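You operate a simulated robot arm through the tools that you are given. There is no shell and no other tool. Be economical: measure what you need, move in short steps, check, and stop when the job is done.

The job below is to be done with a simulated two-armed robot. You get a single attempt, and the scene is never put back.

JOB
Fetch the pudding dish and set it on top of the brown cardboard box. Fetch the grey mug and set it in the grey frying pan. Pick up the yellow cage with one hand, pass it to the other hand and put it on the worktop beside the sink. Do these in any order. Set down upright: grey mug.

Only the result counts: the job must be done as asked and must still hold three seconds after the hand-in. Knocking over, shifting, dropping, spilling or breaking anything else fails it.

ROBOT AND FRAMES
Two 7-joint arms with four-finger grippers on one trunk, on a base that drives. Base frame: it is fixed to the floor where the robot stands at the start and does not move with it; the origin is under the middle of the robot, x ahead of it, y to its left, z up; the surface under the hand at the start is at about z = 0.91. Units: m, rad, N and s.
The left shoulder is at the start at [0.04, 0.181, 1.179], the right one opposite. With the tool pointing down near the work surface each hand reaches from about 0.32 to 0.84 m from the robot's upright axis, wherever it stands, measured 20 degrees to its own side. Places, roughly: cardboard box [-1.5, -2.75, 0.75]; grey frying pan [-1, -2.75, 0.75]; grey mug (13x8x10 cm) [0.6, 0.2, 1]; pudding dish (17x10x6 cm) [0.7, -0.2, 0.9]; worktop beside the sink [0.5, 1, 0.9]; yellow cage [-1.75, -1.75, 1]. Payload 3.67 kg a hand.
The tool frame of a hand sits at the grasp point between the pads (the TCP): z along the fingers, y along the line on which they close. The tips reach 0.028 m beyond it. Largest opening 0.112 m; the body of the gripper starts 0.073 m behind the TCP.
Orientation is that of the tool frame in the base frame, as a unit quaternion [w, x, y, z]. With the fingers straight down and closing along the base's y, the tool's x points along the base's -x, its y along +y and its z along -z.

CONTROLS
- The arms move only by the tool play_rows. It takes "left_commands", "right_commands" or both (then of equal length, played together; a hand with none holds still); each is a list of rows, each a list of 3 entries, a list of its own where there are three numbers: the opening, from 0 (shut) to 1 (fully open), then the shift along the tool's x, y, z in m, then the turn, a rotation vector about the tool's x, y, z in rad. In form: [[jaw, [x, y, z], [rx, ry, rz]], ...]. A call has 1 to 20 rows; each row shifts and turns the commanded pose from where the row before left it, along the tool's axes as they then stand. A row lasts 0.2 s, in which the tool goes at most 0.05 m and 0.15 rad; a call with a longer step from one row to the next is refused whole, and so is a gripper value outside its range. A pose out of reach is approached as far as the arm can. The call stops where the force on the tool passes 40 N (or 10 N more than at its start, if that is more) or the arm is blocked; 0.2 s more then pass. Each finger halts on what it meets, pressing with about 29 N; the grip force reading is that of the motor and also rises with nothing between the fingers. The clock runs only during rows and for 0.2 s after the last one: add rows that do not move to give the fingers time. The reply holds the time, the measured pose of the TCP, the force on the tool along the base axes, the opening and the grip force, in the units named above and with some noise, with the torque about the TCP (base axes, N m) and any sound that the robot's microphone picked up.
- Cameras (640 x 400 px; columns grow to the right, rows downward): "scene" is now at [0.1021, 0.0369, 1.4142]; the picture's right is [0.47, -0.88, 0.00], its down [-0.50, -0.26, -0.83] and it looks along [0.73, 0.39, -0.56] (base axes); focal length 284 px, centre (320, 200). "left" rides on the left gripper at [0.06, 0.018, -0.104] in its tool frame; the picture's right is [-0.29, 0.96, 0.00], its down [-0.80, -0.24, -0.55] and it looks along [-0.53, -0.16, 0.83] (tool axes); focal length 234 px, centre (320, 200). "right" rides on the right gripper at [0.06, -0.018, -0.104] in its tool frame; the picture's right is [0.29, 0.96, 0.00], its down [-0.80, 0.24, -0.55] and it looks along [-0.53, 0.16, 0.83] (tool axes); focal length 234 px, centre (320, 200).
- snapshot(camera): a new picture of that camera. It takes no simulated time.
- slide_trunk(by): slides the trunk up (or, below 0, down) by that many m; the arms and the scene camera ride with it, the base frame stays. It gives what a move gives, with no picture.
- base_move(legs): drives the robot by 1 to 6 legs, each [ahead, left, turn to the left] in m, m and rad, along the robot's own axes; the way and the turn of a leg run together, so that a leg with both is an arc; at most 1.5 m and 3.142 rad a leg. The arms and the cameras ride along, it lands a little off, and it stops where it bumps. It gives what a move gives.
- aim_head(pan, tilt): turns the head with the scene camera to pan (to the left, within 1.501 rad either way) and tilt (down, from -0.506 to 1.204), counted from straight ahead of the robot. It gives what a move gives.
- measure_at(camera, pixels): for up to 12 pixels [column, row] of the newest picture of that camera ("zoom" is the newest enlarged one), the place [x, y, z] in the base frame of the surface seen there, good to about 0.003 m, but the place of the scene camera against the robot may be out by one fixed shift of up to 0.012 m in any direction. It takes no simulated time.
- enlarge(camera, box): a new picture of the part [left, top, right, bottom] of that camera's present view, enlarged. It takes no simulated time.
- close_job(): hands the job in; it is judged then, once.

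Work in short steps. Measure before you move; look again where a grasp or a placing could have gone wrong, and mend it. You have 110 turns and 88 pictures in all, those below and enlarged ones among them. Open the grippers and draw the arms clear of the work before you hand the job in, unless the task says otherwise.

The tools are called as name(argument=value, ...) on one line, values as JSON. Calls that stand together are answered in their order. play_rows: Moves the arms, as the interface text tells. Its arguments: {"type":"object","properties":{"left_commands":{"type":"array"},"right_commands":{"type":"array"}},"required":[]} The other tools are called the same way: slide_trunk (by) slides the trunk up or down; base_move (legs) drives the base; aim_head (pan, tilt) turns the head that bears the scene camera; snapshot (camera) takes a picture; measure_at (camera, pixels) gives the place of the surface under pixels of a picture; enlarge (camera, box) takes an enlarged picture of a part of a camera's view; close_job () hands the job in.

At the start:

```text
time: 0.0
left_tool_pos: [0.4011, 0.565, 1.2028]
left_orientation: [0.001, -0.001, 1.0, 0.0]
left_force: [-1.0, -1.9, -0.1]
left_wrist_torque: [-0.04, 0.0, -0.01]
left_opening: 0.1121
left_grip_force: 0.1
right_tool_pos: [0.4282, 0.007, 1.1892]
right_orientation: [0.001, 0.001, 1.0, 0.0]
right_force: [0.7, 0.3, 0.0]
right_wrist_torque: [-0.01, 0.01, 0.02]
right_opening: 0.1122
right_grip_force: 0.1
trunk travel left (down, up): [-0.3, 0.214]
robot x, y, heading: [0.0004, 0.0008, -0.001]
head pan, tilt: [0.485, 0.599]
```

scene: 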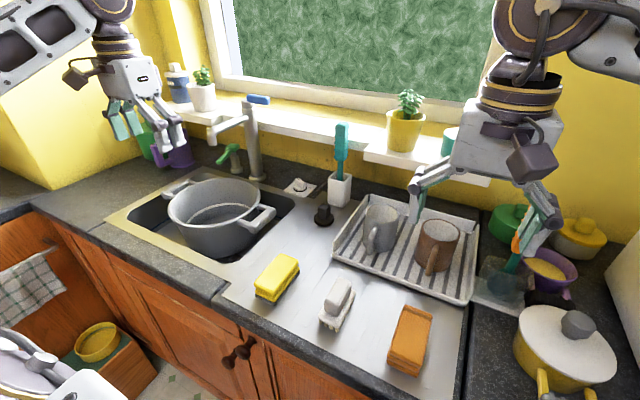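
right: 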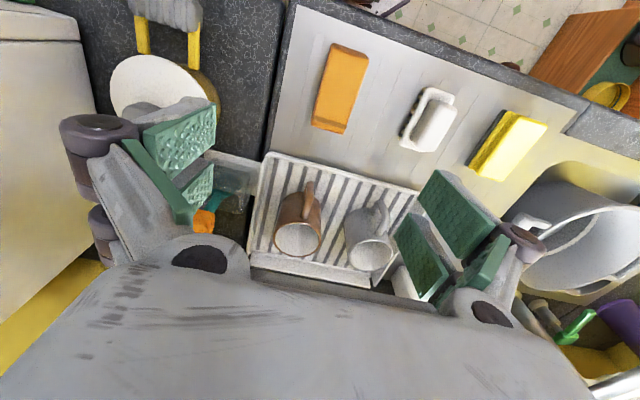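
left: 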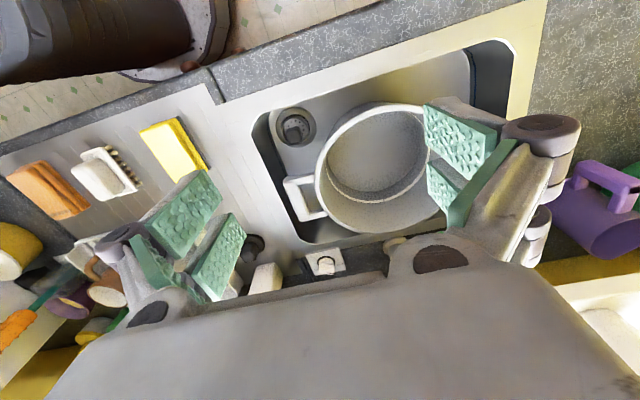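

The mug (grey, ~(380,228)) is in the drying rack; the dish should be at the right near (550,270). I aim the head there for a better look.

aim_head(pan=-0.1, tilt=0.7)

snapshot(camera="scene")

```text
time: 1.0
left_tool_pos: [0.4004, 0.5664, 1.2016]
left_orientation: [-0.001, -0.001, 1.0, 0.001]
left_force: [1.7, 0.4, -0.2]
left_wrist_torque: [-0.01, -0.02, 0.0]
left_opening: 0.112
left_grip_force: 0.2
right_tool_pos: [0.4293, 0.0073, 1.1899]
right_orientation: [0.0, 0.0, 1.0, 0.0]
right_force: [-0.1, -0.4, 0.4]
right_wrist_torque: [0.01, -0.01, 0.01]
right_opening: 0.112
right_grip_force: 0.1
trunk travel left (down, up): [-0.3, 0.214]
robot x, y, heading: [-0.0, 0.0002, 0.0]
head pan, tilt: [-0.099, 0.7]
```

```text
84 pictures are left
```

scene: 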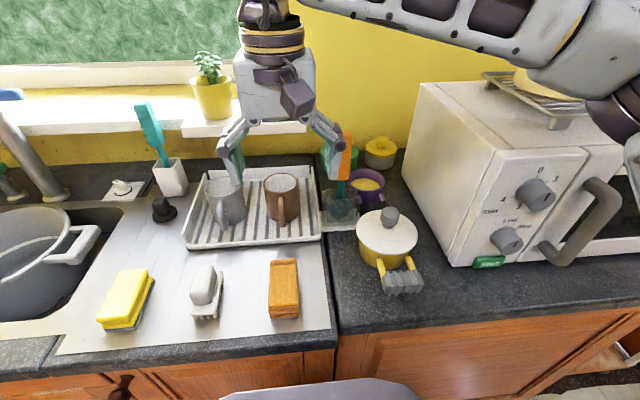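

The purple dish with yellow content at (368,185) looks like the pudding dish. I enlarge it.

enlarge(camera="scene", box=[180, 120, 440, 282])

```text
2.46 times, centred on (310, 201) of scene
```

zoom: 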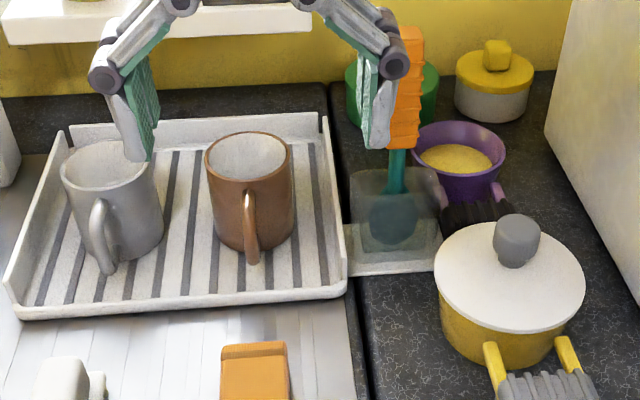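

measure_at(camera="zoom", pixels=[[455, 158], [415, 150], [504, 150], [460, 125], [460, 178], [475, 215], [400, 245], [515, 235], [396, 160], [520, 175], [110, 143], [100, 240]])

```text
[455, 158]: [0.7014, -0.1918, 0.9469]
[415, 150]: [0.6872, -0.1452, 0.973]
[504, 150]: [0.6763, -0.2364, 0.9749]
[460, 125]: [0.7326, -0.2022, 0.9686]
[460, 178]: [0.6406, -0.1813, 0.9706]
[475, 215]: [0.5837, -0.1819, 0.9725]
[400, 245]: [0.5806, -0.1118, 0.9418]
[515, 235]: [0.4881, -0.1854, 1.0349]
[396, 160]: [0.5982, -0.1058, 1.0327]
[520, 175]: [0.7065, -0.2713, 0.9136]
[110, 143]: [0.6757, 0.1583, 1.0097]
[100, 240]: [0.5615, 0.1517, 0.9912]
```

Dish: bowl centre ≈(0.687,-0.19), rim z≈0.972, handle toward the robot. I move the right hand over it (still high) and left hand over the mug (≈(0.66,0.16)), then look with both wrist cameras.

play_rows(right_commands=[[1, [0, -0.04, 0], [0, 0, 0]], [1, [0, -0.04, 0], [0, 0, 0]], [1, [0, -0.04, 0], [0, 0, 0]], [1, [-0.02, -0.04, 0], [0, 0, 0]], [1, [-0.03, -0.037, 0], [0, 0, 0]], [1, [-0.04, 0, 0], [0, 0, 0]], [1, [-0.04, 0, 0], [0, 0, 0]], [1, [-0.04, 0, 0], [0, 0, 0]], [1, [0, 0, 0], [0, 0, 0]], [1, [0, 0, 0], [0, 0, 0]]], left_commands=[[1, [0, -0.045, 0], [0, 0, 0]], [1, [0, -0.045, 0], [0, 0, 0]], [1, [0, -0.045, 0], [0, 0, 0]], [1, [0, -0.045, 0], [0, 0, 0]], [1, [0, -0.045, 0], [0, 0, 0]], [1, [-0.02, -0.045, 0], [0, 0, 0]], [1, [-0.02, -0.045, 0], [0, 0, 0]], [1, [-0.03, -0.045, 0], [0, 0, 0]], [1, [-0.04, -0.03, 0], [0, 0, 0]], [1, [-0.03, 0, 0], [0, 0, 0]]])

snapshot(camera="right")

snapshot(camera="left")

snapshot(camera="scene")

```text
refused: row 8 steps farther than a row can; nothing moved
```

```text
82 pictures are left
```

right: 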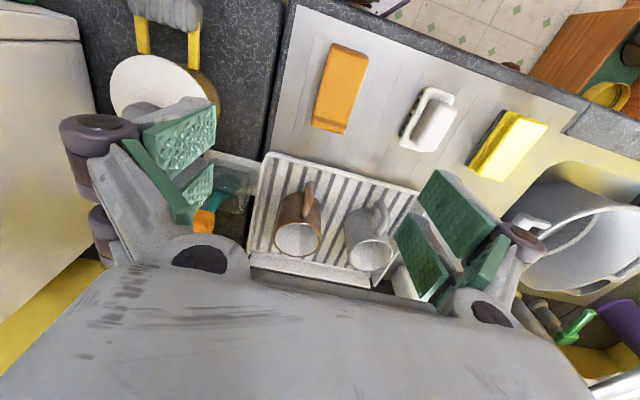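

```text
81 pictures are left
```

left: 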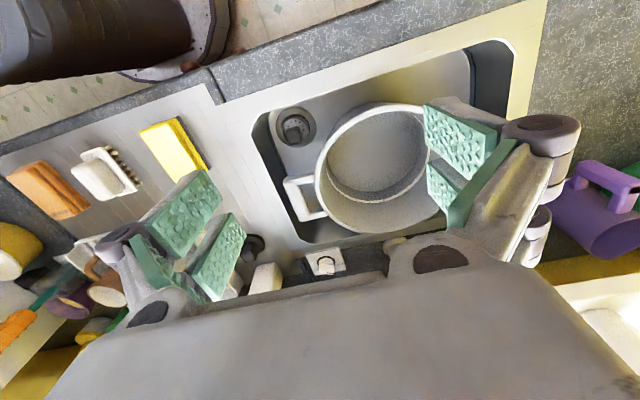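

```text
80 pictures are left
```

scene: 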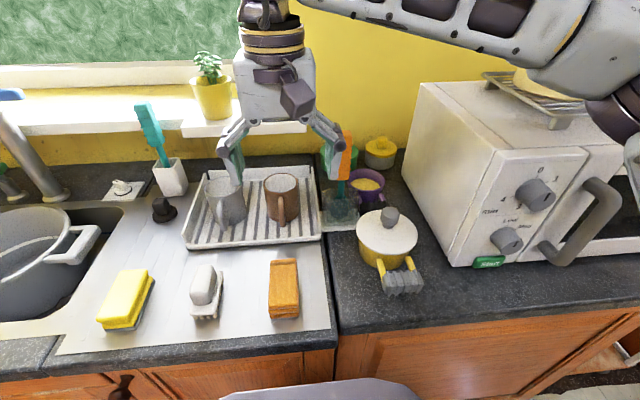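

Refused because of a long row (8/9); nothing moved. I resend with shorter steps.

play_rows(right_commands=[[1, [0, -0.04, 0], [0, 0, 0]], [1, [0, -0.04, 0], [0, 0, 0]], [1, [0, -0.04, 0], [0, 0, 0]], [1, [-0.02, -0.04, 0], [0, 0, 0]], [1, [-0.03, -0.037, 0], [0, 0, 0]], [1, [-0.04, 0, 0], [0, 0, 0]], [1, [-0.04, 0, 0], [0, 0, 0]], [1, [-0.04, 0, 0], [0, 0, 0]], [1, [-0.04, 0, 0], [0, 0, 0]], [1, [-0.04, 0, 0], [0, 0, 0]], [1, [0, 0, 0], [0, 0, 0]]], left_commands=[[1, [0, -0.04, 0], [0, 0, 0]], [1, [0, -0.04, 0], [0, 0, 0]], [1, [0, -0.04, 0], [0, 0, 0]], [1, [0, -0.04, 0], [0, 0, 0]], [1, [0, -0.04, 0], [0, 0, 0]], [1, [-0.02, -0.04, 0], [0, 0, 0]], [1, [-0.02, -0.04, 0], [0, 0, 0]], [1, [-0.02, -0.04, 0], [0, 0, 0]], [1, [-0.03, -0.038, 0], [0, 0, 0]], [1, [-0.03, -0.038, 0], [0, 0, 0]], [1, [-0.04, 0, 0], [0, 0, 0]]])

```text
time: 3.4
left_tool_pos: [0.5632, 0.1703, 1.2019]
left_orientation: [-0.001, -0.001, 1.0, -0.001]
left_force: [0.0, 0.4, 0.0]
left_wrist_torque: [-0.01, 0.03, 0.0]
left_opening: 0.1121
left_grip_force: 0.0
right_tool_pos: [0.6821, -0.1903, 1.1883]
right_orientation: [-0.001, 0.001, 1.0, 0.0]
right_force: [-0.1, -0.1, 0.5]
right_wrist_torque: [0.0, -0.01, 0.02]
right_opening: 0.1121
right_grip_force: 0.1
trunk travel left (down, up): [-0.3, 0.214]
robot x, y, heading: [0.0004, -0.0016, 0.001]
head pan, tilt: [-0.099, 0.7]
```

Both hands are above their targets; I look with both wrist cameras.

snapshot(camera="right")

snapshot(camera="left")

```text
79 pictures are left
```

right: 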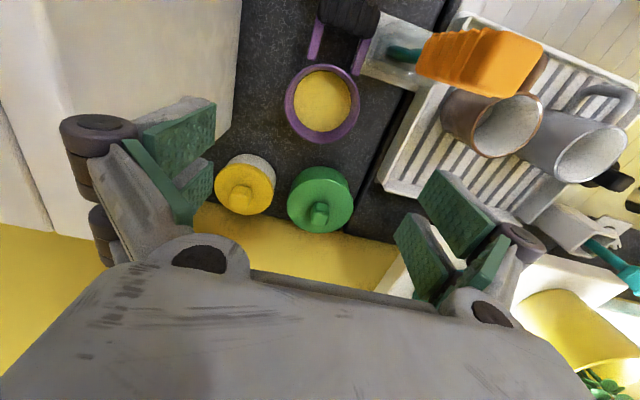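

```text
78 pictures are left
```

left: 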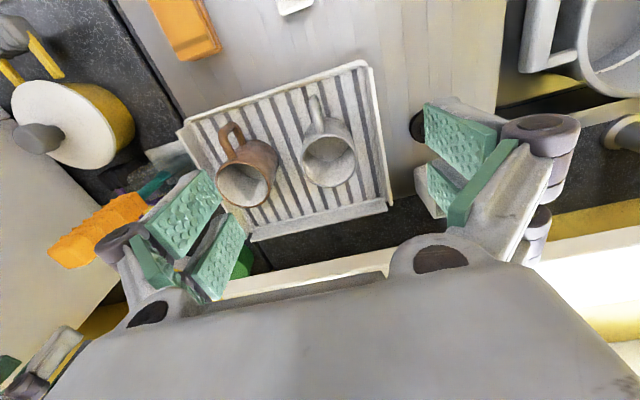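

I measure the dish, its handle and neighbours (right cam), and mug and neighbours (left cam).

measure_at(camera="right", pixels=[[288, 103], [357, 105], [322, 68], [322, 141], [322, 105], [348, 12], [320, 40], [365, 50], [480, 60], [435, 75], [320, 185], [245, 165]])

measure_at(camera="left", pixels=[[303, 160], [354, 160], [328, 136], [328, 186], [328, 165], [316, 105], [278, 165], [250, 160], [245, 190], [376, 160], [360, 205], [230, 130]])

```text
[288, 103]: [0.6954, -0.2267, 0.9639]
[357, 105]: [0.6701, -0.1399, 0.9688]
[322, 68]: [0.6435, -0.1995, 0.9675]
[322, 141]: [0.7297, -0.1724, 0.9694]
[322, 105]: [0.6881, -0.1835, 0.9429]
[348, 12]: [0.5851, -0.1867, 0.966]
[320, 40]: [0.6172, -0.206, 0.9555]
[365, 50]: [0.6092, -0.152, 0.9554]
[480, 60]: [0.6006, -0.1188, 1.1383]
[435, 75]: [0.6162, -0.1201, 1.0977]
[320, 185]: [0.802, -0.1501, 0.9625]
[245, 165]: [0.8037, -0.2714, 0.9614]
```

```text
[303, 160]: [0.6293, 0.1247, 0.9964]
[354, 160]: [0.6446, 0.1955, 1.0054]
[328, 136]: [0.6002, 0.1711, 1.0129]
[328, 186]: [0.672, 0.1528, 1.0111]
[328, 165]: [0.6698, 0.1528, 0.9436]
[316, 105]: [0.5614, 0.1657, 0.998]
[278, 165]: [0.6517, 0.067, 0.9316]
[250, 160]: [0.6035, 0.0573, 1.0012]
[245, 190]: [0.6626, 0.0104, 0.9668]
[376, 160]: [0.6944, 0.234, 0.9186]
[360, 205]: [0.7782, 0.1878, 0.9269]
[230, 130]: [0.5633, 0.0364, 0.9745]
```

Dish centre ≈(0.687,-0.184), Ø≈0.09, mug centre ≈(0.637,0.162). I check the extent of the orange handle, the nearest obstacle to the right gripper.

measure_at(camera="right", pixels=[[425, 50], [425, 68], [460, 85], [490, 92], [520, 92], [540, 60], [540, 45], [500, 80], [400, 55], [310, 105], [322, 60], [352, 82]])

measure_at(camera="left", pixels=[[304, 152], [352, 150], [320, 137], [335, 136], [332, 188], [325, 187], [306, 170], [350, 175], [315, 120], [268, 150], [276, 160], [265, 185]])

```text
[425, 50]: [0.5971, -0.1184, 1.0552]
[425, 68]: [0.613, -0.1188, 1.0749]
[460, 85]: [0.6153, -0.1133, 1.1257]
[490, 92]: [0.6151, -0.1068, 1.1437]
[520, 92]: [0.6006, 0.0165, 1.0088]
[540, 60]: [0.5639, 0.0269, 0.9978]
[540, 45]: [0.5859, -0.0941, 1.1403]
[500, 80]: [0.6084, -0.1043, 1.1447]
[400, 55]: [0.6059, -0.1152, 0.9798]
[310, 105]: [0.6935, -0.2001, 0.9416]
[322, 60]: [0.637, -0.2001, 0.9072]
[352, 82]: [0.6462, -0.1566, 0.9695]
```

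```text
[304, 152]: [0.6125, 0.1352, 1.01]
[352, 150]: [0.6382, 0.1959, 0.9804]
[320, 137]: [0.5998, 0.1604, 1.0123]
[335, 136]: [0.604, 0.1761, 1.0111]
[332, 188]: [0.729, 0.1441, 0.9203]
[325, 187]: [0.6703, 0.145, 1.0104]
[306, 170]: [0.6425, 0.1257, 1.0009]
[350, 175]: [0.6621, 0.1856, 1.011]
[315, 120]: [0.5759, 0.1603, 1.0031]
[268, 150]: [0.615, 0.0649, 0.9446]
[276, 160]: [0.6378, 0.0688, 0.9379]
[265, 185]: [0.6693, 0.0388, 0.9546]
```

Clear: orange handle stays at x≤0.616, fingers will be at x≥0.67. I descend both most of the way.

play_rows(right_commands=[[1, [-0.005, 0.006, 0], [0, 0, 0]], [1, [0, 0, 0.04], [0, 0, 0]], [1, [0, 0, 0.04], [0, 0, 0]], [1, [0, 0, 0.04], [0, 0, 0]], [1, [0, 0, 0.04], [0, 0, 0]], [1, [0, 0, 0.02], [0, 0, 0]], [1, [0, 0, 0], [0, 0, 0]]], left_commands=[[1, [-0.037, -0.005, 0], [0, 0, 0]], [1, [-0.037, -0.005, 0], [0, 0, 0]], [1, [0, 0, 0.04], [0, 0, 0]], [1, [0, 0, 0.04], [0, 0, 0]], [1, [0, 0, 0.04], [0, 0, 0]], [1, [0, 0, 0.03], [0, 0, 0]], [1, [0, 0, 0], [0, 0, 0]]])

snapshot(camera="right")

snapshot(camera="left")

```text
time: 5.2
left_tool_pos: [0.6013, 0.1759, 1.053]
left_orientation: [0.003, -0.002, 1.0, -0.004]
left_force: [0.9, 0.3, 0.1]
left_wrist_torque: [0.05, -0.02, 0.0]
left_opening: 0.1122
left_grip_force: 0.0
left hand out of reach, approached as far as the arm can: row 2
right_tool_pos: [0.6919, -0.1696, 1.0856]
right_orientation: [0.058, -0.004, 0.998, 0.005]
right_force: [-0.1, -0.7, 0.2]
right_wrist_torque: [-0.05, 0.05, -0.01]
right_opening: 0.112
right_grip_force: 0.1
trunk travel left (down, up): [-0.3, 0.214]
robot x, y, heading: [0.0035, 0.0019, 0.006]
head pan, tilt: [-0.099, 0.7]
stopped in row 7 (right hand): the arm was blocked; the commanded pose is now the measured one
```

```text
77 pictures are left
```

right: 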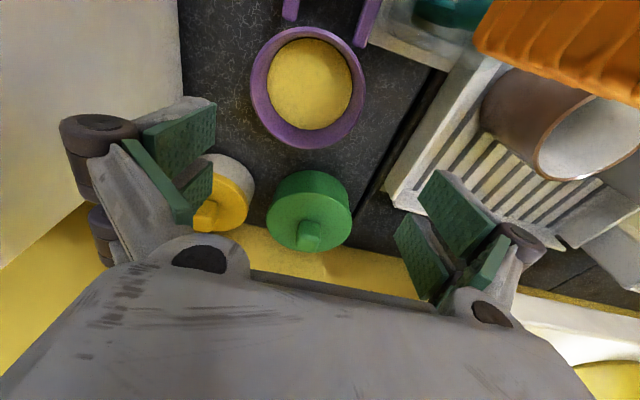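

```text
76 pictures are left
```

left: 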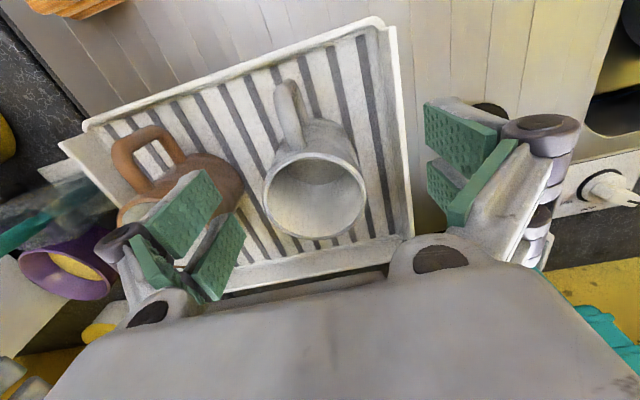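

The right arm was blocked at z≈1.086 and the base nudged slightly. I look with the scene camera to see what it touches.

aim_head(pan=-0.3, tilt=0.35)

snapshot(camera="scene")

```text
time: 6.0
left_tool_pos: [0.6018, 0.1742, 1.0554]
left_orientation: [0.003, -0.001, 1.0, -0.005]
left_force: [0.1, -0.4, -0.2]
left_wrist_torque: [-0.03, 0.0, 0.0]
left_opening: 0.1118
left_grip_force: 0.1
right_tool_pos: [0.6928, -0.172, 1.0805]
right_orientation: [0.053, -0.001, 0.999, 0.001]
right_force: [-0.5, -0.4, 0.6]
right_wrist_torque: [0.02, 0.01, 0.01]
right_opening: 0.1122
right_grip_force: 0.1
trunk travel left (down, up): [-0.3, 0.214]
robot x, y, heading: [0.0033, -0.003, 0.002]
head pan, tilt: [-0.3, 0.351]
```

```text
75 pictures are left
```

scene: 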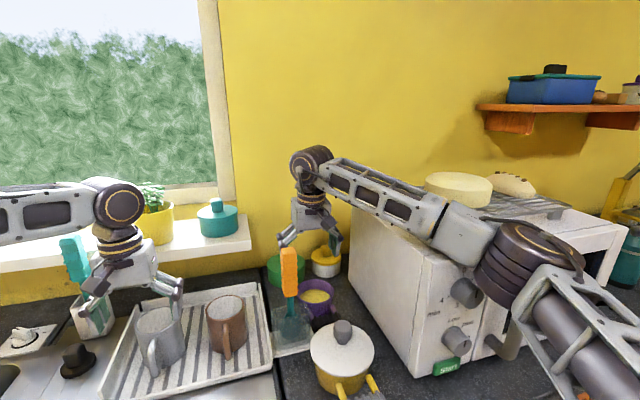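

The right forearm rests against the microwave's front top corner (~(430,250)). I'll lift the hand and measure the microwave top; raising the trunk should bring the elbow above it.

measure_at(camera="scene", pixels=[[425, 250], [360, 205], [430, 265], [400, 205], [310, 165], [465, 225], [520, 250], [500, 205], [550, 235], [460, 185]])

play_rows(right_commands=[[1, [0, 0, -0.03], [0, 0, 0]], [1, [0, 0, -0.04], [0, 0, 0]], [1, [0, 0, -0.04], [0, 0, 0]], [1, [0, 0, 0], [0, 0, 0]]])

```text
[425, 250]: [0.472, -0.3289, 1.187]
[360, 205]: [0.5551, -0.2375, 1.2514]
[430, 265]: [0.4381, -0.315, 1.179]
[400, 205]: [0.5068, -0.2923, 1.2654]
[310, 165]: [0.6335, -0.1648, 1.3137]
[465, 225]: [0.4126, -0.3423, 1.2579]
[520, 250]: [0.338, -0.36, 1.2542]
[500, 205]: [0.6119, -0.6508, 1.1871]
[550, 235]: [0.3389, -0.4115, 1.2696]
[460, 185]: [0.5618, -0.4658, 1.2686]
```

```text
time: 7.0
left_tool_pos: [0.6087, 0.1627, 1.0533]
left_orientation: [-0.001, -0.001, 1.0, 0.001]
left_force: [-0.1, -0.6, 0.2]
left_wrist_torque: [0.01, 0.0, 0.03]
left_opening: 0.1119
left_grip_force: 0.0
right_tool_pos: [0.6883, -0.1861, 1.181]
right_orientation: [0.046, 0.0, 0.999, 0.007]
right_force: [0.7, -0.7, -0.3]
right_wrist_torque: [0.03, 0.02, 0.01]
right_opening: 0.1122
right_grip_force: 0.1
trunk travel left (down, up): [-0.3, 0.214]
robot x, y, heading: [0.0002, 0.0007, -0.0]
head pan, tilt: [-0.3, 0.351]
```

Microwave top is ~1.19 with the near-left corner at (0.46,-0.32). First the mug: left hand moves above centre with a slightly narrower jaw.

play_rows(left_commands=[[0.88, [-0.014, -0.002, 0], [0, 0, 0]], [0.88, [-0.014, -0.001, 0], [0, 0, 0]], [0.88, [0, 0, 0], [0, 0, 0]], [0.88, [0, 0, 0], [0, 0, 0]]])

snapshot(camera="left")

```text
time: 8.0
left_tool_pos: [0.6347, 0.1646, 1.0538]
left_orientation: [0.001, -0.001, 1.0, -0.001]
left_force: [-0.1, -0.3, -0.3]
left_wrist_torque: [-0.03, 0.03, -0.02]
left_opening: 0.0984
left_grip_force: 0.1
right_tool_pos: [0.6867, -0.183, 1.183]
right_orientation: [0.047, -0.001, 0.999, 0.007]
right_force: [0.2, 0.8, 0.2]
right_wrist_torque: [-0.01, 0.03, -0.01]
right_opening: 0.1119
right_grip_force: 0.2
trunk travel left (down, up): [-0.3, 0.214]
robot x, y, heading: [0.0018, 0.0029, 0.002]
head pan, tilt: [-0.3, 0.351]
```

```text
74 pictures are left
```

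left: 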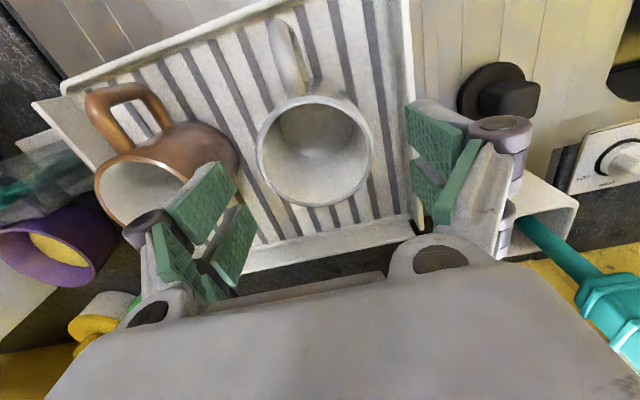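

Mug is centred between the fingers (rim centre ≈(315,150)), the inner finger clears the brown mug. Descend to z≈0.97.

play_rows(left_commands=[[0.88, [0, -0.002, 0.03], [0, 0, 0]], [0.88, [0, 0, 0.03], [0, 0, 0]], [0.88, [0, 0, 0.024], [0, 0, 0]], [0.88, [0, 0, 0], [0, 0, 0]]])

snapshot(camera="left")

```text
time: 9.0
left_tool_pos: [0.6248, 0.1691, 0.9704]
left_orientation: [0.001, -0.002, 1.0, -0.001]
left_force: [-0.2, 0.4, 0.1]
left_wrist_torque: [0.04, 0.02, -0.01]
left_opening: 0.0984
left_grip_force: 0.0
left hand out of reach, approached as far as the arm can: row 1, 2, 3
right_tool_pos: [0.6876, -0.1833, 1.1825]
right_orientation: [0.047, -0.001, 0.999, 0.007]
right_force: [0.3, -0.6, -0.1]
right_wrist_torque: [0.0, -0.01, -0.02]
right_opening: 0.1121
right_grip_force: 0.0
trunk travel left (down, up): [-0.3, 0.214]
robot x, y, heading: [0.0009, 0.0005, 0.001]
head pan, tilt: [-0.3, 0.351]
```

```text
73 pictures are left
```

left: 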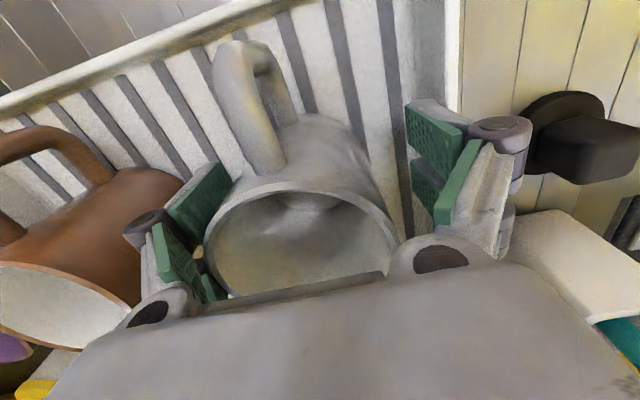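

The hand sits at (0.625,0.169), ~12 mm short in x and 9 mm off in y. I retry the small shift from here.

play_rows(left_commands=[[0.88, [-0.006, -0.005, 0], [0, 0, 0]], [0.88, [-0.006, -0.004, 0], [0, 0, 0]], [0.88, [0, 0, 0], [0, 0, 0]]])

```text
time: 9.8
left_tool_pos: [0.6257, 0.1713, 0.9755]
left_orientation: [0.001, -0.001, 1.0, 0.0]
left_force: [-0.5, 0.1, 0.7]
left_wrist_torque: [0.0, -0.06, 0.02]
left_opening: 0.0985
left_grip_force: 0.1
left hand out of reach, approached as far as the arm can: row 1, 2
right_tool_pos: [0.6865, -0.1841, 1.1816]
right_orientation: [0.048, -0.001, 0.999, 0.007]
right_force: [0.6, 0.1, 0.3]
right_wrist_torque: [-0.03, 0.04, -0.01]
right_opening: 0.1123
right_grip_force: 0.1
trunk travel left (down, up): [-0.3, 0.214]
robot x, y, heading: [-0.001, -0.0008, 0.001]
head pan, tilt: [-0.3, 0.351]
```

Limited reach in this posture. I raise the trunk by 0.1 (both hands clear) and then shift the base a little right and ahead.

slide_trunk(by=0.1)

base_move(legs=[[0.03, -0.05, 0]])

```text
time: 11.2
left_tool_pos: [0.626, 0.1712, 1.0742]
left_orientation: [-0.001, -0.001, 1.0, 0.001]
left_force: [-0.3, -0.1, 0.0]
left_wrist_torque: [0.02, 0.01, 0.02]
left_opening: 0.0985
left_grip_force: 0.1
right_tool_pos: [0.6874, -0.1842, 1.2811]
right_orientation: [0.047, 0.0, 0.999, 0.007]
right_force: [0.0, -0.1, -0.2]
right_wrist_torque: [0.02, 0.02, -0.04]
right_opening: 0.1122
right_grip_force: 0.0
trunk travel left (down, up): [-0.4, 0.114]
robot x, y, heading: [-0.0013, 0.0004, -0.001]
head pan, tilt: [-0.3, 0.351]
```

```text
time: 12.1
left_tool_pos: [0.6531, 0.1293, 1.0747]
left_orientation: [0.001, -0.002, 1.0, -0.002]
left_force: [-0.5, 1.0, 0.3]
left_wrist_torque: [-0.05, -0.04, 0.01]
left_opening: 0.0984
left_grip_force: 0.1
right_tool_pos: [0.7136, -0.2259, 1.2855]
right_orientation: [0.05, -0.001, 0.999, 0.004]
right_force: [-0.8, 1.3, 0.0]
right_wrist_torque: [-0.07, -0.06, 0.0]
right_opening: 0.1122
right_grip_force: 0.1
trunk travel left (down, up): [-0.4, 0.114]
robot x, y, heading: [0.0283, -0.0463, 0.002]
head pan, tilt: [-0.3, 0.351]
```

Left hand now needs -0.016 in x, +0.031 in y to sit over (0.637,0.160); I do that at height, then descend to ~0.972.

play_rows(left_commands=[[0.88, [0.008, 0.016, 0], [0, 0, 0]], [0.88, [0.008, 0.015, 0], [0, 0, 0]], [0.88, [0, 0, 0.025], [0, 0, 0]], [0.88, [0, 0, 0], [0, 0, 0]]])

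```text
time: 13.1
left_tool_pos: [0.6388, 0.1558, 1.0491]
left_orientation: [0.001, -0.001, 1.0, 0.0]
left_force: [-0.1, 0.8, -0.5]
left_wrist_torque: [0.0, -0.02, 0.02]
left_opening: 0.0985
left_grip_force: 0.1
right_tool_pos: [0.7154, -0.23, 1.2826]
right_orientation: [0.049, -0.001, 0.999, 0.006]
right_force: [0.2, 0.6, 0.0]
right_wrist_torque: [-0.01, -0.01, -0.01]
right_opening: 0.1119
right_grip_force: 0.0
trunk travel left (down, up): [-0.4, 0.114]
robot x, y, heading: [0.0338, -0.0489, 0.003]
head pan, tilt: [-0.3, 0.351]
```

Within a few mm; add +4 mm in y and descend.

play_rows(left_commands=[[0.88, [0, 0.004, 0.02], [0, 0, 0]], [0.88, [0, 0, 0.03], [0, 0, 0]], [0.88, [0, 0, 0.029], [0, 0, 0]], [0.88, [0, 0, 0], [0, 0, 0]]])

snapshot(camera="left")

```text
time: 14.1
left_tool_pos: [0.6374, 0.1602, 0.9705]
left_orientation: [0.001, -0.002, 1.0, -0.001]
left_force: [-0.5, -0.2, -0.2]
left_wrist_torque: [-0.02, -0.02, 0.02]
left_opening: 0.0984
left_grip_force: 0.1
left hand out of reach, approached as far as the arm can: row 3
right_tool_pos: [0.7165, -0.2302, 1.2823]
right_orientation: [0.047, -0.002, 0.999, 0.007]
right_force: [-0.2, 0.1, 0.3]
right_wrist_torque: [0.0, -0.01, 0.0]
right_opening: 0.1121
right_grip_force: 0.1
trunk travel left (down, up): [-0.4, 0.114]
robot x, y, heading: [0.0316, -0.0449, 0.007]
head pan, tilt: [-0.3, 0.351]
```

```text
72 pictures are left
```

left: 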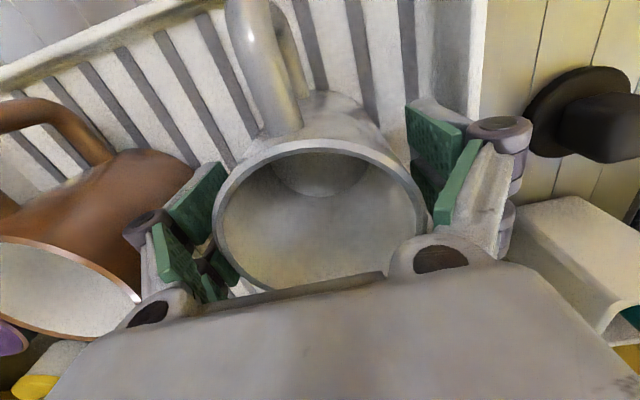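

The mug is centred in the jaw at z=0.97. Close the grip and lift slightly.

play_rows(left_commands=[[0.5, [0, 0, 0], [0, 0, 0]], [0.5, [0, 0, 0], [0, 0, 0]], [0.5, [0, 0, 0], [0, 0, 0]], [0.5, [0, 0, 0], [0, 0, 0]]])

```text
time: 15.1
left_tool_pos: [0.6352, 0.1607, 0.9723]
left_orientation: [0.001, -0.002, 1.0, -0.002]
left_force: [-0.9, 0.8, -0.6]
left_wrist_torque: [-0.13, -0.02, -0.02]
left_opening: 0.076
left_grip_force: 29.1
right_tool_pos: [0.7174, -0.2301, 1.2822]
right_orientation: [0.048, -0.001, 0.999, 0.008]
right_force: [-0.1, 0.2, -0.3]
right_wrist_torque: [-0.01, -0.01, 0.01]
right_opening: 0.112
right_grip_force: 0.0
trunk travel left (down, up): [-0.4, 0.114]
robot x, y, heading: [0.0328, -0.0474, 0.006]
head pan, tilt: [-0.3, 0.351]
```

Gripped at 0.076 m with 29 N. Lift the mug 0.16 m straight up.

play_rows(left_commands=[[0.5, [0, 0, -0.02], [0, 0, 0]], [0.5, [0, 0, -0.035], [0, 0, 0]], [0.5, [0, 0, -0.035], [0, 0, 0]], [0.5, [0, 0, -0.035], [0, 0, 0]], [0.5, [0, 0, -0.035], [0, 0, 0]], [0.5, [0, 0, 0], [0, 0, 0]]])

snapshot(camera="left")

```text
time: 16.5
left_tool_pos: [0.6375, 0.1609, 1.1329]
left_orientation: [0.0, -0.002, 1.0, 0.0]
left_force: [-0.3, -0.8, -2.3]
left_wrist_torque: [0.03, 0.0, -0.03]
left_opening: 0.0758
left_grip_force: 29.1
right_tool_pos: [0.7165, -0.2311, 1.2818]
right_orientation: [0.048, -0.001, 0.999, 0.008]
right_force: [-0.9, 0.0, -0.4]
right_wrist_torque: [0.0, -0.02, 0.01]
right_opening: 0.1119
right_grip_force: 0.0
trunk travel left (down, up): [-0.4, 0.114]
robot x, y, heading: [0.0306, -0.0483, -0.003]
head pan, tilt: [-0.3, 0.351]
```

```text
71 pictures are left
```

left: 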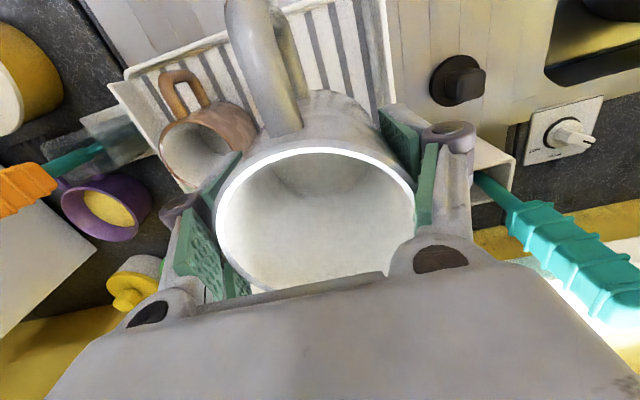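

Mug is held. I retract it toward the robot, level the right hand (0.096 rad about its y), and raise the trunk.

play_rows(left_commands=[[0.5, [0.03, 0, -0.03], [0, 0, 0]], [0.5, [0.04, 0, -0.02], [0, 0, 0]], [0.5, [0.04, 0, 0], [0, 0, 0]], [0.5, [0.04, 0, 0], [0, 0, 0]], [0.5, [0.03, 0, 0], [0, 0, 0]]], right_commands=[[1, [0, 0, 0], [0.014, 0.05, 0]], [1, [0, 0, 0], [0, 0.046, 0]], [1, [0.02, 0.01, 0], [0, 0, 0]], [1, [0, 0, 0], [0, 0, 0]], [1, [0, 0, 0], [0, 0, 0]]])

slide_trunk(by=0.1)

base_move(legs=[[0, 0.15, 0]])

snapshot(camera="scene")

```text
time: 17.7
left_tool_pos: [0.457, 0.1606, 1.1835]
left_orientation: [0.001, -0.001, 1.0, 0.0]
left_force: [-1.0, -0.4, -2.8]
left_wrist_torque: [0.03, -0.05, 0.01]
left_opening: 0.0762
left_grip_force: 28.3
right_tool_pos: [0.6958, -0.2198, 1.2826]
right_orientation: [0.001, 0.0, 1.0, 0.001]
right_force: [-0.1, -0.9, 0.2]
right_wrist_torque: [0.01, -0.05, -0.01]
right_opening: 0.1122
right_grip_force: 0.1
trunk travel left (down, up): [-0.4, 0.114]
robot x, y, heading: [0.0306, -0.0479, -0.002]
head pan, tilt: [-0.3, 0.351]
```

```text
time: 19.0
left_tool_pos: [0.4579, 0.1591, 1.2827]
left_orientation: [0.001, -0.002, 1.0, 0.0]
left_force: [-0.8, 0.4, -1.8]
left_wrist_torque: [-0.01, -0.03, 0.01]
left_opening: 0.076
left_grip_force: 28.9
right_tool_pos: [0.6977, -0.2202, 1.3815]
right_orientation: [-0.001, -0.001, 1.0, 0.0]
right_force: [-0.1, -0.3, -0.3]
right_wrist_torque: [0.03, -0.01, 0.01]
right_opening: 0.1119
right_grip_force: 0.0
trunk travel left (down, up): [-0.5, 0.014]
robot x, y, heading: [0.0311, -0.0492, 0.005]
head pan, tilt: [-0.3, 0.351]
```

```text
time: 20.4
left_tool_pos: [0.4582, 0.3042, 1.2845]
left_orientation: [0.001, -0.001, 1.0, 0.001]
left_force: [0.0, -0.4, -2.7]
left_wrist_torque: [0.04, 0.0, -0.01]
left_opening: 0.0763
left_grip_force: 29.0
right_tool_pos: [0.6966, -0.0747, 1.3831]
right_orientation: [0.001, -0.001, 1.0, 0.001]
right_force: [-0.2, -0.8, 0.4]
right_wrist_torque: [0.12, -0.02, 0.0]
right_opening: 0.1119
right_grip_force: 0.0
trunk travel left (down, up): [-0.5, 0.014]
robot x, y, heading: [0.0328, 0.1006, 0.005]
head pan, tilt: [-0.3, 0.351]
```

```text
70 pictures are left
```

scene: 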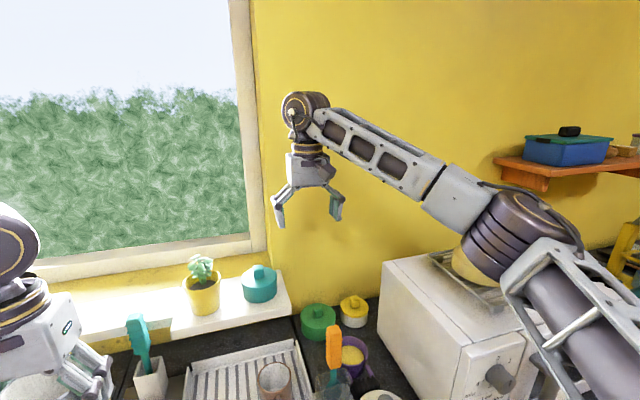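

Move the right hand over the dish (0.687,-0.184) and lower to ~1.13, then check the forearm clearance.

play_rows(right_commands=[[1, [0.01, -0.036, 0], [0, 0, 0]], [1, [0, -0.036, 0], [0, 0, 0]], [1, [0, -0.037, 0], [0, 0, 0]], [1, [0, 0, 0.04], [0, 0, 0]], [1, [0, 0, 0.04], [0, 0, 0]], [1, [0, 0, 0.04], [0, 0, 0]], [1, [0, 0, 0.04], [0, 0, 0]], [1, [0, 0, 0.04], [0, 0, 0]], [1, [0, 0, 0.04], [0, 0, 0]], [1, [0, 0, 0], [0, 0, 0]]])

snapshot(camera="scene")

snapshot(camera="right")

```text
time: 22.6
left_tool_pos: [0.4563, 0.3083, 1.2822]
left_orientation: [0.001, -0.001, 1.0, 0.0]
left_force: [-0.7, -0.1, -3.7]
left_wrist_torque: [-0.02, -0.03, 0.01]
left_opening: 0.0761
left_grip_force: 29.2
right_tool_pos: [0.6855, -0.1806, 1.1425]
right_orientation: [0.0, -0.001, 1.0, 0.0]
right_force: [0.5, 0.6, 0.2]
right_wrist_torque: [-0.02, -0.01, -0.02]
right_opening: 0.1119
right_grip_force: 0.2
trunk travel left (down, up): [-0.5, 0.014]
robot x, y, heading: [0.0284, 0.1001, 0.003]
head pan, tilt: [-0.3, 0.351]
```

```text
69 pictures are left
```

scene: 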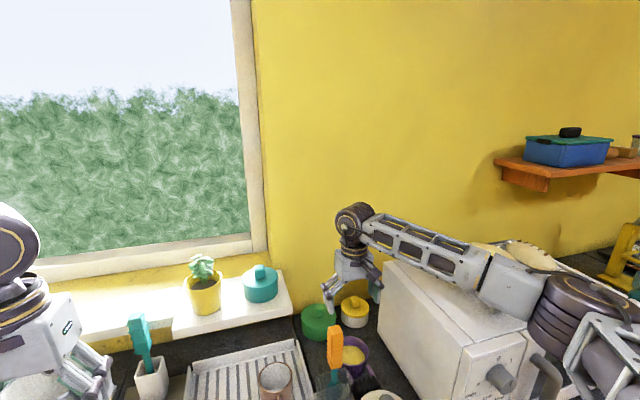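

```text
68 pictures are left
```

right: 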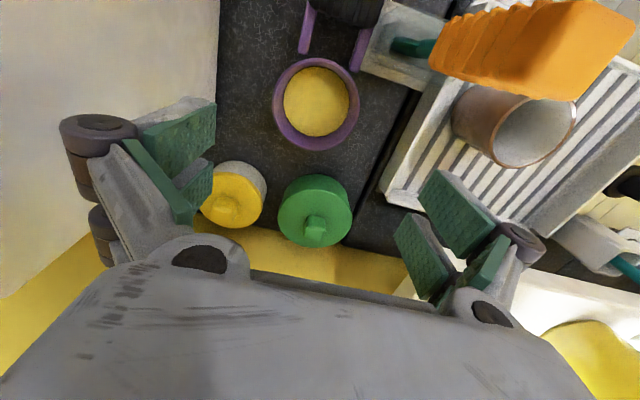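

I measure forearm and microwave top points to judge clearance before going lower.

measure_at(camera="scene", pixels=[[400, 260], [440, 280], [470, 285], [500, 305], [390, 270], [440, 310], [500, 345], [470, 330], [540, 330], [550, 300], [600, 340], [385, 265]])

```text
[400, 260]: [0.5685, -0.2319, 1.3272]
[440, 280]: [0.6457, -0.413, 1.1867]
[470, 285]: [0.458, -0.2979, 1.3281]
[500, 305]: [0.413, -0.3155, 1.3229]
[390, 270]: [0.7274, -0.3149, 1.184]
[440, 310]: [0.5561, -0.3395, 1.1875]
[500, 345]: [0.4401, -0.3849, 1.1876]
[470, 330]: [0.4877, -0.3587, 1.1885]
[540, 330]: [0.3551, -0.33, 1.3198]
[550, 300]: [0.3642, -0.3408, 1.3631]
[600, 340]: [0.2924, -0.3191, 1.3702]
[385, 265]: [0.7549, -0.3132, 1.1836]
```

Forearm underside is ~0.13 above the microwave corner now, not enough for another 0.19 m down. I raise a bit and shift the base 0.12 m further left, so the forearm passes beside the microwave.

play_rows(right_commands=[[1, [0, 0, -0.04], [0, 0, 0]], [1, [0, 0, -0.04], [0, 0, 0]], [1, [0, 0, 0], [0, 0, 0]]])

base_move(legs=[[0, 0.12, 0]])

play_rows(right_commands=[[1, [0, -0.04, 0], [0, 0, 0]], [1, [0, -0.04, 0], [0, 0, 0]], [1, [0, -0.04, 0], [0, 0, 0]], [1, [0, 0, 0.04], [0, 0, 0]], [1, [0, 0, 0.04], [0, 0, 0]], [1, [0, 0, 0.04], [0, 0, 0]], [1, [0, 0, 0], [0, 0, 0]]])

snapshot(camera="scene")

```text
time: 23.4
left_tool_pos: [0.4577, 0.3081, 1.2837]
left_orientation: [0.0, -0.002, 1.0, 0.001]
left_force: [0.0, 0.7, -3.2]
left_wrist_torque: [-0.01, -0.01, -0.01]
left_opening: 0.0762
left_grip_force: 29.3
right_tool_pos: [0.685, -0.1808, 1.2221]
right_orientation: [0.0, 0.001, 1.0, 0.0]
right_force: [0.1, 1.3, 0.5]
right_wrist_torque: [0.01, 0.03, 0.02]
right_opening: 0.1122
right_grip_force: 0.0
trunk travel left (down, up): [-0.5, 0.014]
robot x, y, heading: [0.0305, 0.0975, 0.001]
head pan, tilt: [-0.3, 0.351]
```

```text
time: 24.7
left_tool_pos: [0.4579, 0.4243, 1.2842]
left_orientation: [0.002, -0.001, 1.0, 0.001]
left_force: [0.0, 0.0, -3.3]
left_wrist_torque: [0.03, -0.03, 0.02]
left_opening: 0.0761
left_grip_force: 29.4
right_tool_pos: [0.6853, -0.0647, 1.2221]
right_orientation: [0.0, 0.0, 1.0, 0.001]
right_force: [-0.6, -0.2, -0.2]
right_wrist_torque: [-0.03, -0.01, -0.01]
right_opening: 0.112
right_grip_force: 0.1
trunk travel left (down, up): [-0.5, 0.014]
robot x, y, heading: [0.0312, 0.2179, 0.002]
head pan, tilt: [-0.3, 0.351]
```

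```text
time: 26.3
left_tool_pos: [0.4567, 0.4266, 1.2843]
left_orientation: [0.0, -0.001, 1.0, 0.0]
left_force: [-0.9, 0.5, -2.6]
left_wrist_torque: [-0.01, -0.04, 0.01]
left_opening: 0.0762
left_grip_force: 29.1
right_tool_pos: [0.6839, -0.1827, 1.1011]
right_orientation: [0.0, 0.0, 1.0, -0.002]
right_force: [0.0, -0.7, 0.1]
right_wrist_torque: [-0.02, -0.03, 0.0]
right_opening: 0.112
right_grip_force: 0.0
trunk travel left (down, up): [-0.5, 0.014]
robot x, y, heading: [0.0289, 0.22, 0.005]
head pan, tilt: [-0.3, 0.351]
```

```text
67 pictures are left
```

scene: 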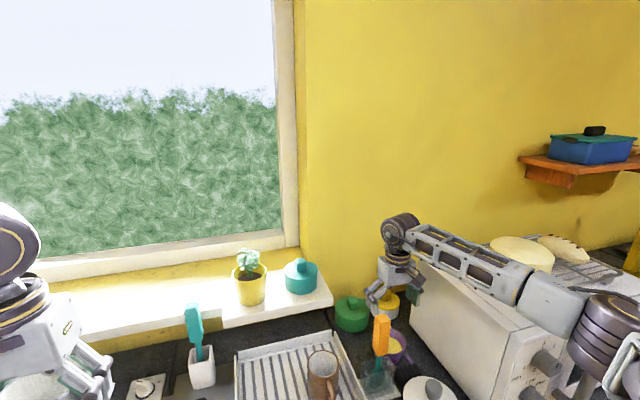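

measure_at(camera="scene", pixels=[[420, 240], [450, 262], [480, 280], [510, 295], [540, 310], [560, 320], [585, 330], [500, 320], [540, 350]])

```text
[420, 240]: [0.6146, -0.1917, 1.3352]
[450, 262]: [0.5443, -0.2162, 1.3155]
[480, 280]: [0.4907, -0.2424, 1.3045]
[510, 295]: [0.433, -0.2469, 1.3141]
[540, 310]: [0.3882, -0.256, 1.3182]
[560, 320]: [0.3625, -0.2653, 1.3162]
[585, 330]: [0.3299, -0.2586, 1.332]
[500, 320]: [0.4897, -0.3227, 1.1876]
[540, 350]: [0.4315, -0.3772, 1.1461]
```

Forearm underside ~1.30 at the corner; with another 0.155 m down it should stay ≥1.22, above 1.19. Descend to ~1.03 and check visually.

play_rows(right_commands=[[1, [-0.003, -0.001, 0.025], [0, 0, 0]], [1, [0, 0, 0.025], [0, 0, 0]], [1, [0, 0, 0.025], [0, 0, 0]], [1, [0, 0, 0], [0, 0, 0]]])

snapshot(camera="right")

snapshot(camera="scene")

```text
time: 27.3
left_tool_pos: [0.458, 0.4252, 1.2832]
left_orientation: [0.001, -0.001, 1.0, 0.0]
left_force: [0.5, -0.5, -2.8]
left_wrist_torque: [-0.01, -0.02, -0.01]
left_opening: 0.0759
left_grip_force: 28.7
right_tool_pos: [0.6879, -0.1841, 1.0273]
right_orientation: [0.0, 0.0, 1.0, -0.001]
right_force: [-0.4, 0.2, 0.0]
right_wrist_torque: [0.01, -0.01, 0.0]
right_opening: 0.1122
right_grip_force: 0.1
trunk travel left (down, up): [-0.5, 0.014]
robot x, y, heading: [0.0303, 0.2182, 0.0]
head pan, tilt: [-0.3, 0.351]
```

```text
66 pictures are left
```

right: 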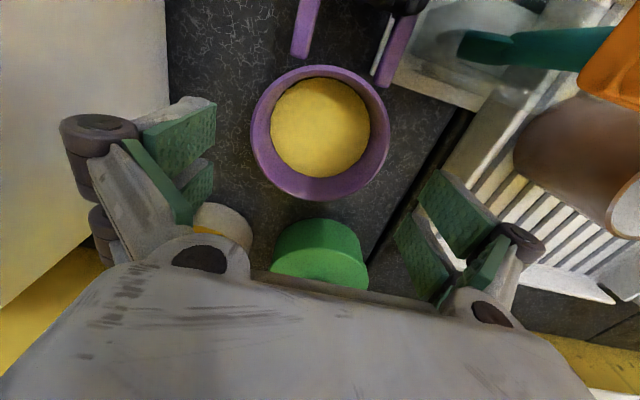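

```text
65 pictures are left
```

scene: 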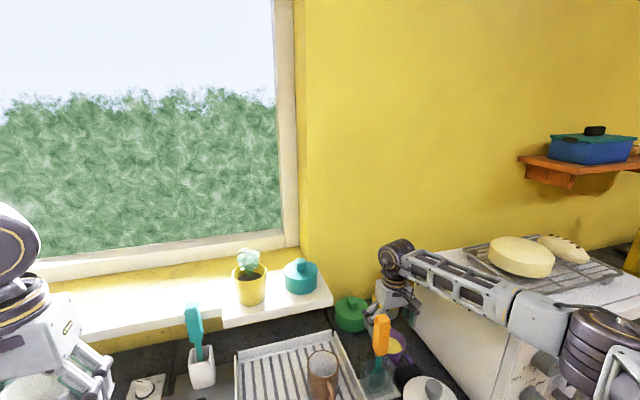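

measure_at(camera="right", pixels=[[252, 135], [388, 130], [316, 67], [320, 204], [275, 90], [365, 90], [275, 185], [368, 185]])

measure_at(camera="scene", pixels=[[430, 285], [455, 300], [480, 313], [505, 320], [530, 335], [550, 345], [500, 345], [470, 320]])

```text
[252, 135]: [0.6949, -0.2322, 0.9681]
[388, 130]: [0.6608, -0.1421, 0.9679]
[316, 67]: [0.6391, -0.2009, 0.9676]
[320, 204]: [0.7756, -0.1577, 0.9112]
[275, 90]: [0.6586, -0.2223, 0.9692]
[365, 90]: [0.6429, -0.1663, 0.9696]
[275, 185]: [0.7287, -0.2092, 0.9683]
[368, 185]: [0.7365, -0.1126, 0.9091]
```

```text
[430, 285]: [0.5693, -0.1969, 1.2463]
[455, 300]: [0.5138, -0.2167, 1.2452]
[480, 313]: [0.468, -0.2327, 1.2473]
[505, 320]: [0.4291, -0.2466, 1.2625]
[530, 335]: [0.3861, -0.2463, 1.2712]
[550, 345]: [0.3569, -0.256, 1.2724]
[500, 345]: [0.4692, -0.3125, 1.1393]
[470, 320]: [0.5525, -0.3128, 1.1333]
```

Clearance at the corner would be marginal. I raise the hand, shift the base 0.05 left and 0.03 back (straighter arm, elbow further from the microwave), then come back over the dish.

play_rows(right_commands=[[1, [0, 0, -0.045], [0, 0, 0]], [1, [0, 0, -0.045], [0, 0, 0]], [1, [0, 0, -0.045], [0, 0, 0]], [1, [0, 0, 0], [0, 0, 0]]])

base_move(legs=[[-0.03, 0.05, 0]])

slide_trunk(by=0.012)

play_rows(right_commands=[[1, [-0.015, -0.025, 0], [0, 0, 0]], [1, [-0.015, -0.025, 0], [0, 0, 0]], [1, [0, 0, 0.04], [0, 0, 0]], [1, [0, 0, 0.04], [0, 0, 0]], [1, [0, 0, 0.04], [0, 0, 0]], [1, [0, 0, 0.027], [0, 0, 0]], [1, [0, 0, 0], [0, 0, 0]]])

snapshot(camera="scene")

```text
time: 28.3
left_tool_pos: [0.4575, 0.427, 1.2823]
left_orientation: [0.001, -0.002, 1.0, 0.0]
left_force: [-0.8, -0.3, -2.0]
left_wrist_torque: [0.01, -0.02, 0.0]
left_opening: 0.0763
left_grip_force: 29.1
right_tool_pos: [0.6873, -0.1839, 1.1622]
right_orientation: [0.0, 0.0, 1.0, -0.001]
right_force: [-1.3, -0.6, 0.1]
right_wrist_torque: [0.04, 0.01, -0.03]
right_opening: 0.1121
right_grip_force: 0.0
trunk travel left (down, up): [-0.5, 0.014]
robot x, y, heading: [0.0293, 0.2199, 0.002]
head pan, tilt: [-0.3, 0.351]
```

```text
time: 29.2
left_tool_pos: [0.4336, 0.466, 1.2832]
left_orientation: [-0.001, 0.0, 1.0, 0.003]
left_force: [1.5, -1.1, -2.6]
left_wrist_torque: [0.08, 0.0, 0.01]
left_opening: 0.0762
left_grip_force: 29.1
right_tool_pos: [0.6632, -0.1445, 1.1549]
right_orientation: [-0.002, 0.001, 1.0, 0.003]
right_force: [1.1, -1.9, -0.2]
right_wrist_torque: [0.11, 0.07, -0.02]
right_opening: 0.1119
right_grip_force: 0.0
trunk travel left (down, up): [-0.5, 0.014]
robot x, y, heading: [-0.002, 0.2675, 0.0]
head pan, tilt: [-0.3, 0.351]
```

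```text
time: 29.8
left_tool_pos: [0.4311, 0.4695, 1.2956]
left_orientation: [0.0, 0.0, 1.0, 0.002]
left_force: [-0.3, -2.3, -2.7]
left_wrist_torque: [0.04, -0.04, -0.03]
left_opening: 0.0761
left_grip_force: 28.9
right_tool_pos: [0.6609, -0.1408, 1.1709]
right_orientation: [-0.002, 0.002, 1.0, 0.001]
right_force: [0.4, 0.8, -0.7]
right_wrist_torque: [0.03, 0.04, 0.04]
right_opening: 0.1121
right_grip_force: 0.0
trunk travel left (down, up): [-0.512, 0.002]
robot x, y, heading: [0.0039, 0.2646, 0.0]
head pan, tilt: [-0.3, 0.351]
```

```text
time: 31.4
left_tool_pos: [0.4284, 0.475, 1.2953]
left_orientation: [0.001, 0.0, 1.0, -0.001]
left_force: [-0.1, -0.3, -3.1]
left_wrist_torque: [-0.03, -0.05, 0.02]
left_opening: 0.0762
left_grip_force: 29.3
right_tool_pos: [0.6903, -0.1867, 1.0258]
right_orientation: [-0.001, 0.002, 1.0, -0.001]
right_force: [0.5, 0.2, -0.1]
right_wrist_torque: [-0.02, 0.04, 0.02]
right_opening: 0.1118
right_grip_force: 0.0
trunk travel left (down, up): [-0.512, 0.002]
robot x, y, heading: [-0.0016, 0.269, -0.002]
head pan, tilt: [-0.3, 0.351]
```

```text
64 pictures are left
```

scene: 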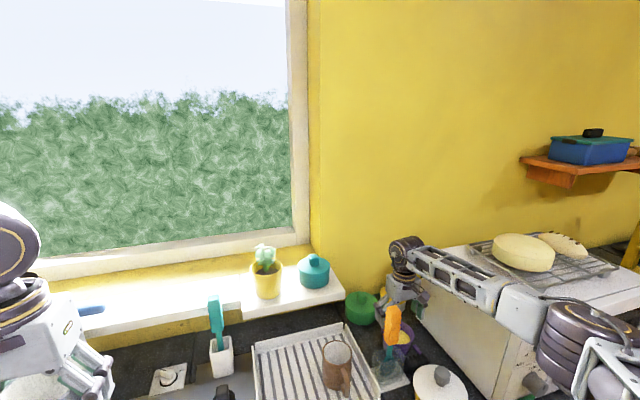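

measure_at(camera="scene", pixels=[[430, 275], [460, 297], [480, 305], [505, 320], [530, 330], [470, 255], [500, 280], [540, 295]])

snapshot(camera="right")

```text
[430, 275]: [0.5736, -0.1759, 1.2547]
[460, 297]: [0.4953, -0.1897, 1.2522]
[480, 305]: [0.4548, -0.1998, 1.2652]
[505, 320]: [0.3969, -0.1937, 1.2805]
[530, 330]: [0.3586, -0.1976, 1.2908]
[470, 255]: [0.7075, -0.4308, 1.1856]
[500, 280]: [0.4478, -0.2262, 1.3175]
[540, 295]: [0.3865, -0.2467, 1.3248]
```

```text
63 pictures are left
```

right: 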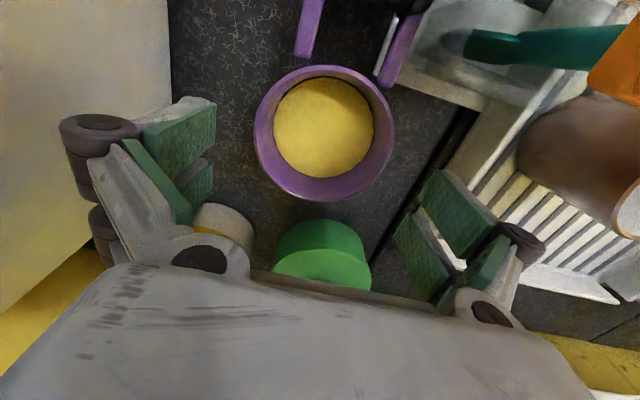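

Now the forearm is beside the microwave (y≈-0.2…-0.27 vs −0.315). Dish centre ≈(0.686,-0.187), well centred. Descend to 0.948.

play_rows(right_commands=[[1, [0.003, 0, 0.02], [0, 0, 0]], [1, [0, 0, 0.02], [0, 0, 0]], [1, [0, 0, 0], [0, 0, 0]], [1, [0, 0, 0.02], [0, 0, 0]], [1, [0, 0, 0.016], [0, 0, 0]], [1, [0, 0, 0], [0, 0, 0]]])

snapshot(camera="right")

```text
time: 32.8
left_tool_pos: [0.4294, 0.474, 1.2951]
left_orientation: [0.001, 0.0, 1.0, 0.0]
left_force: [0.7, 0.0, -2.9]
left_wrist_torque: [0.0, -0.04, 0.0]
left_opening: 0.076
left_grip_force: 28.5
right_tool_pos: [0.6857, -0.1872, 0.949]
right_orientation: [0.001, 0.002, 1.0, -0.001]
right_force: [-0.5, -0.8, -0.7]
right_wrist_torque: [-0.01, 0.0, 0.01]
right_opening: 0.1119
right_grip_force: 0.1
trunk travel left (down, up): [-0.512, 0.002]
robot x, y, heading: [0.0013, 0.2697, 0.001]
head pan, tilt: [-0.3, 0.351]
```

```text
62 pictures are left
```

right: 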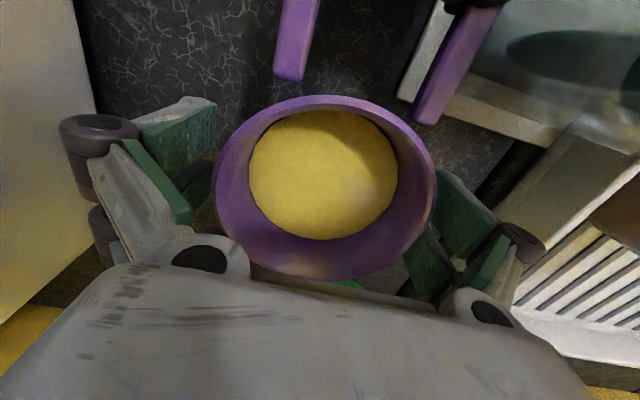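

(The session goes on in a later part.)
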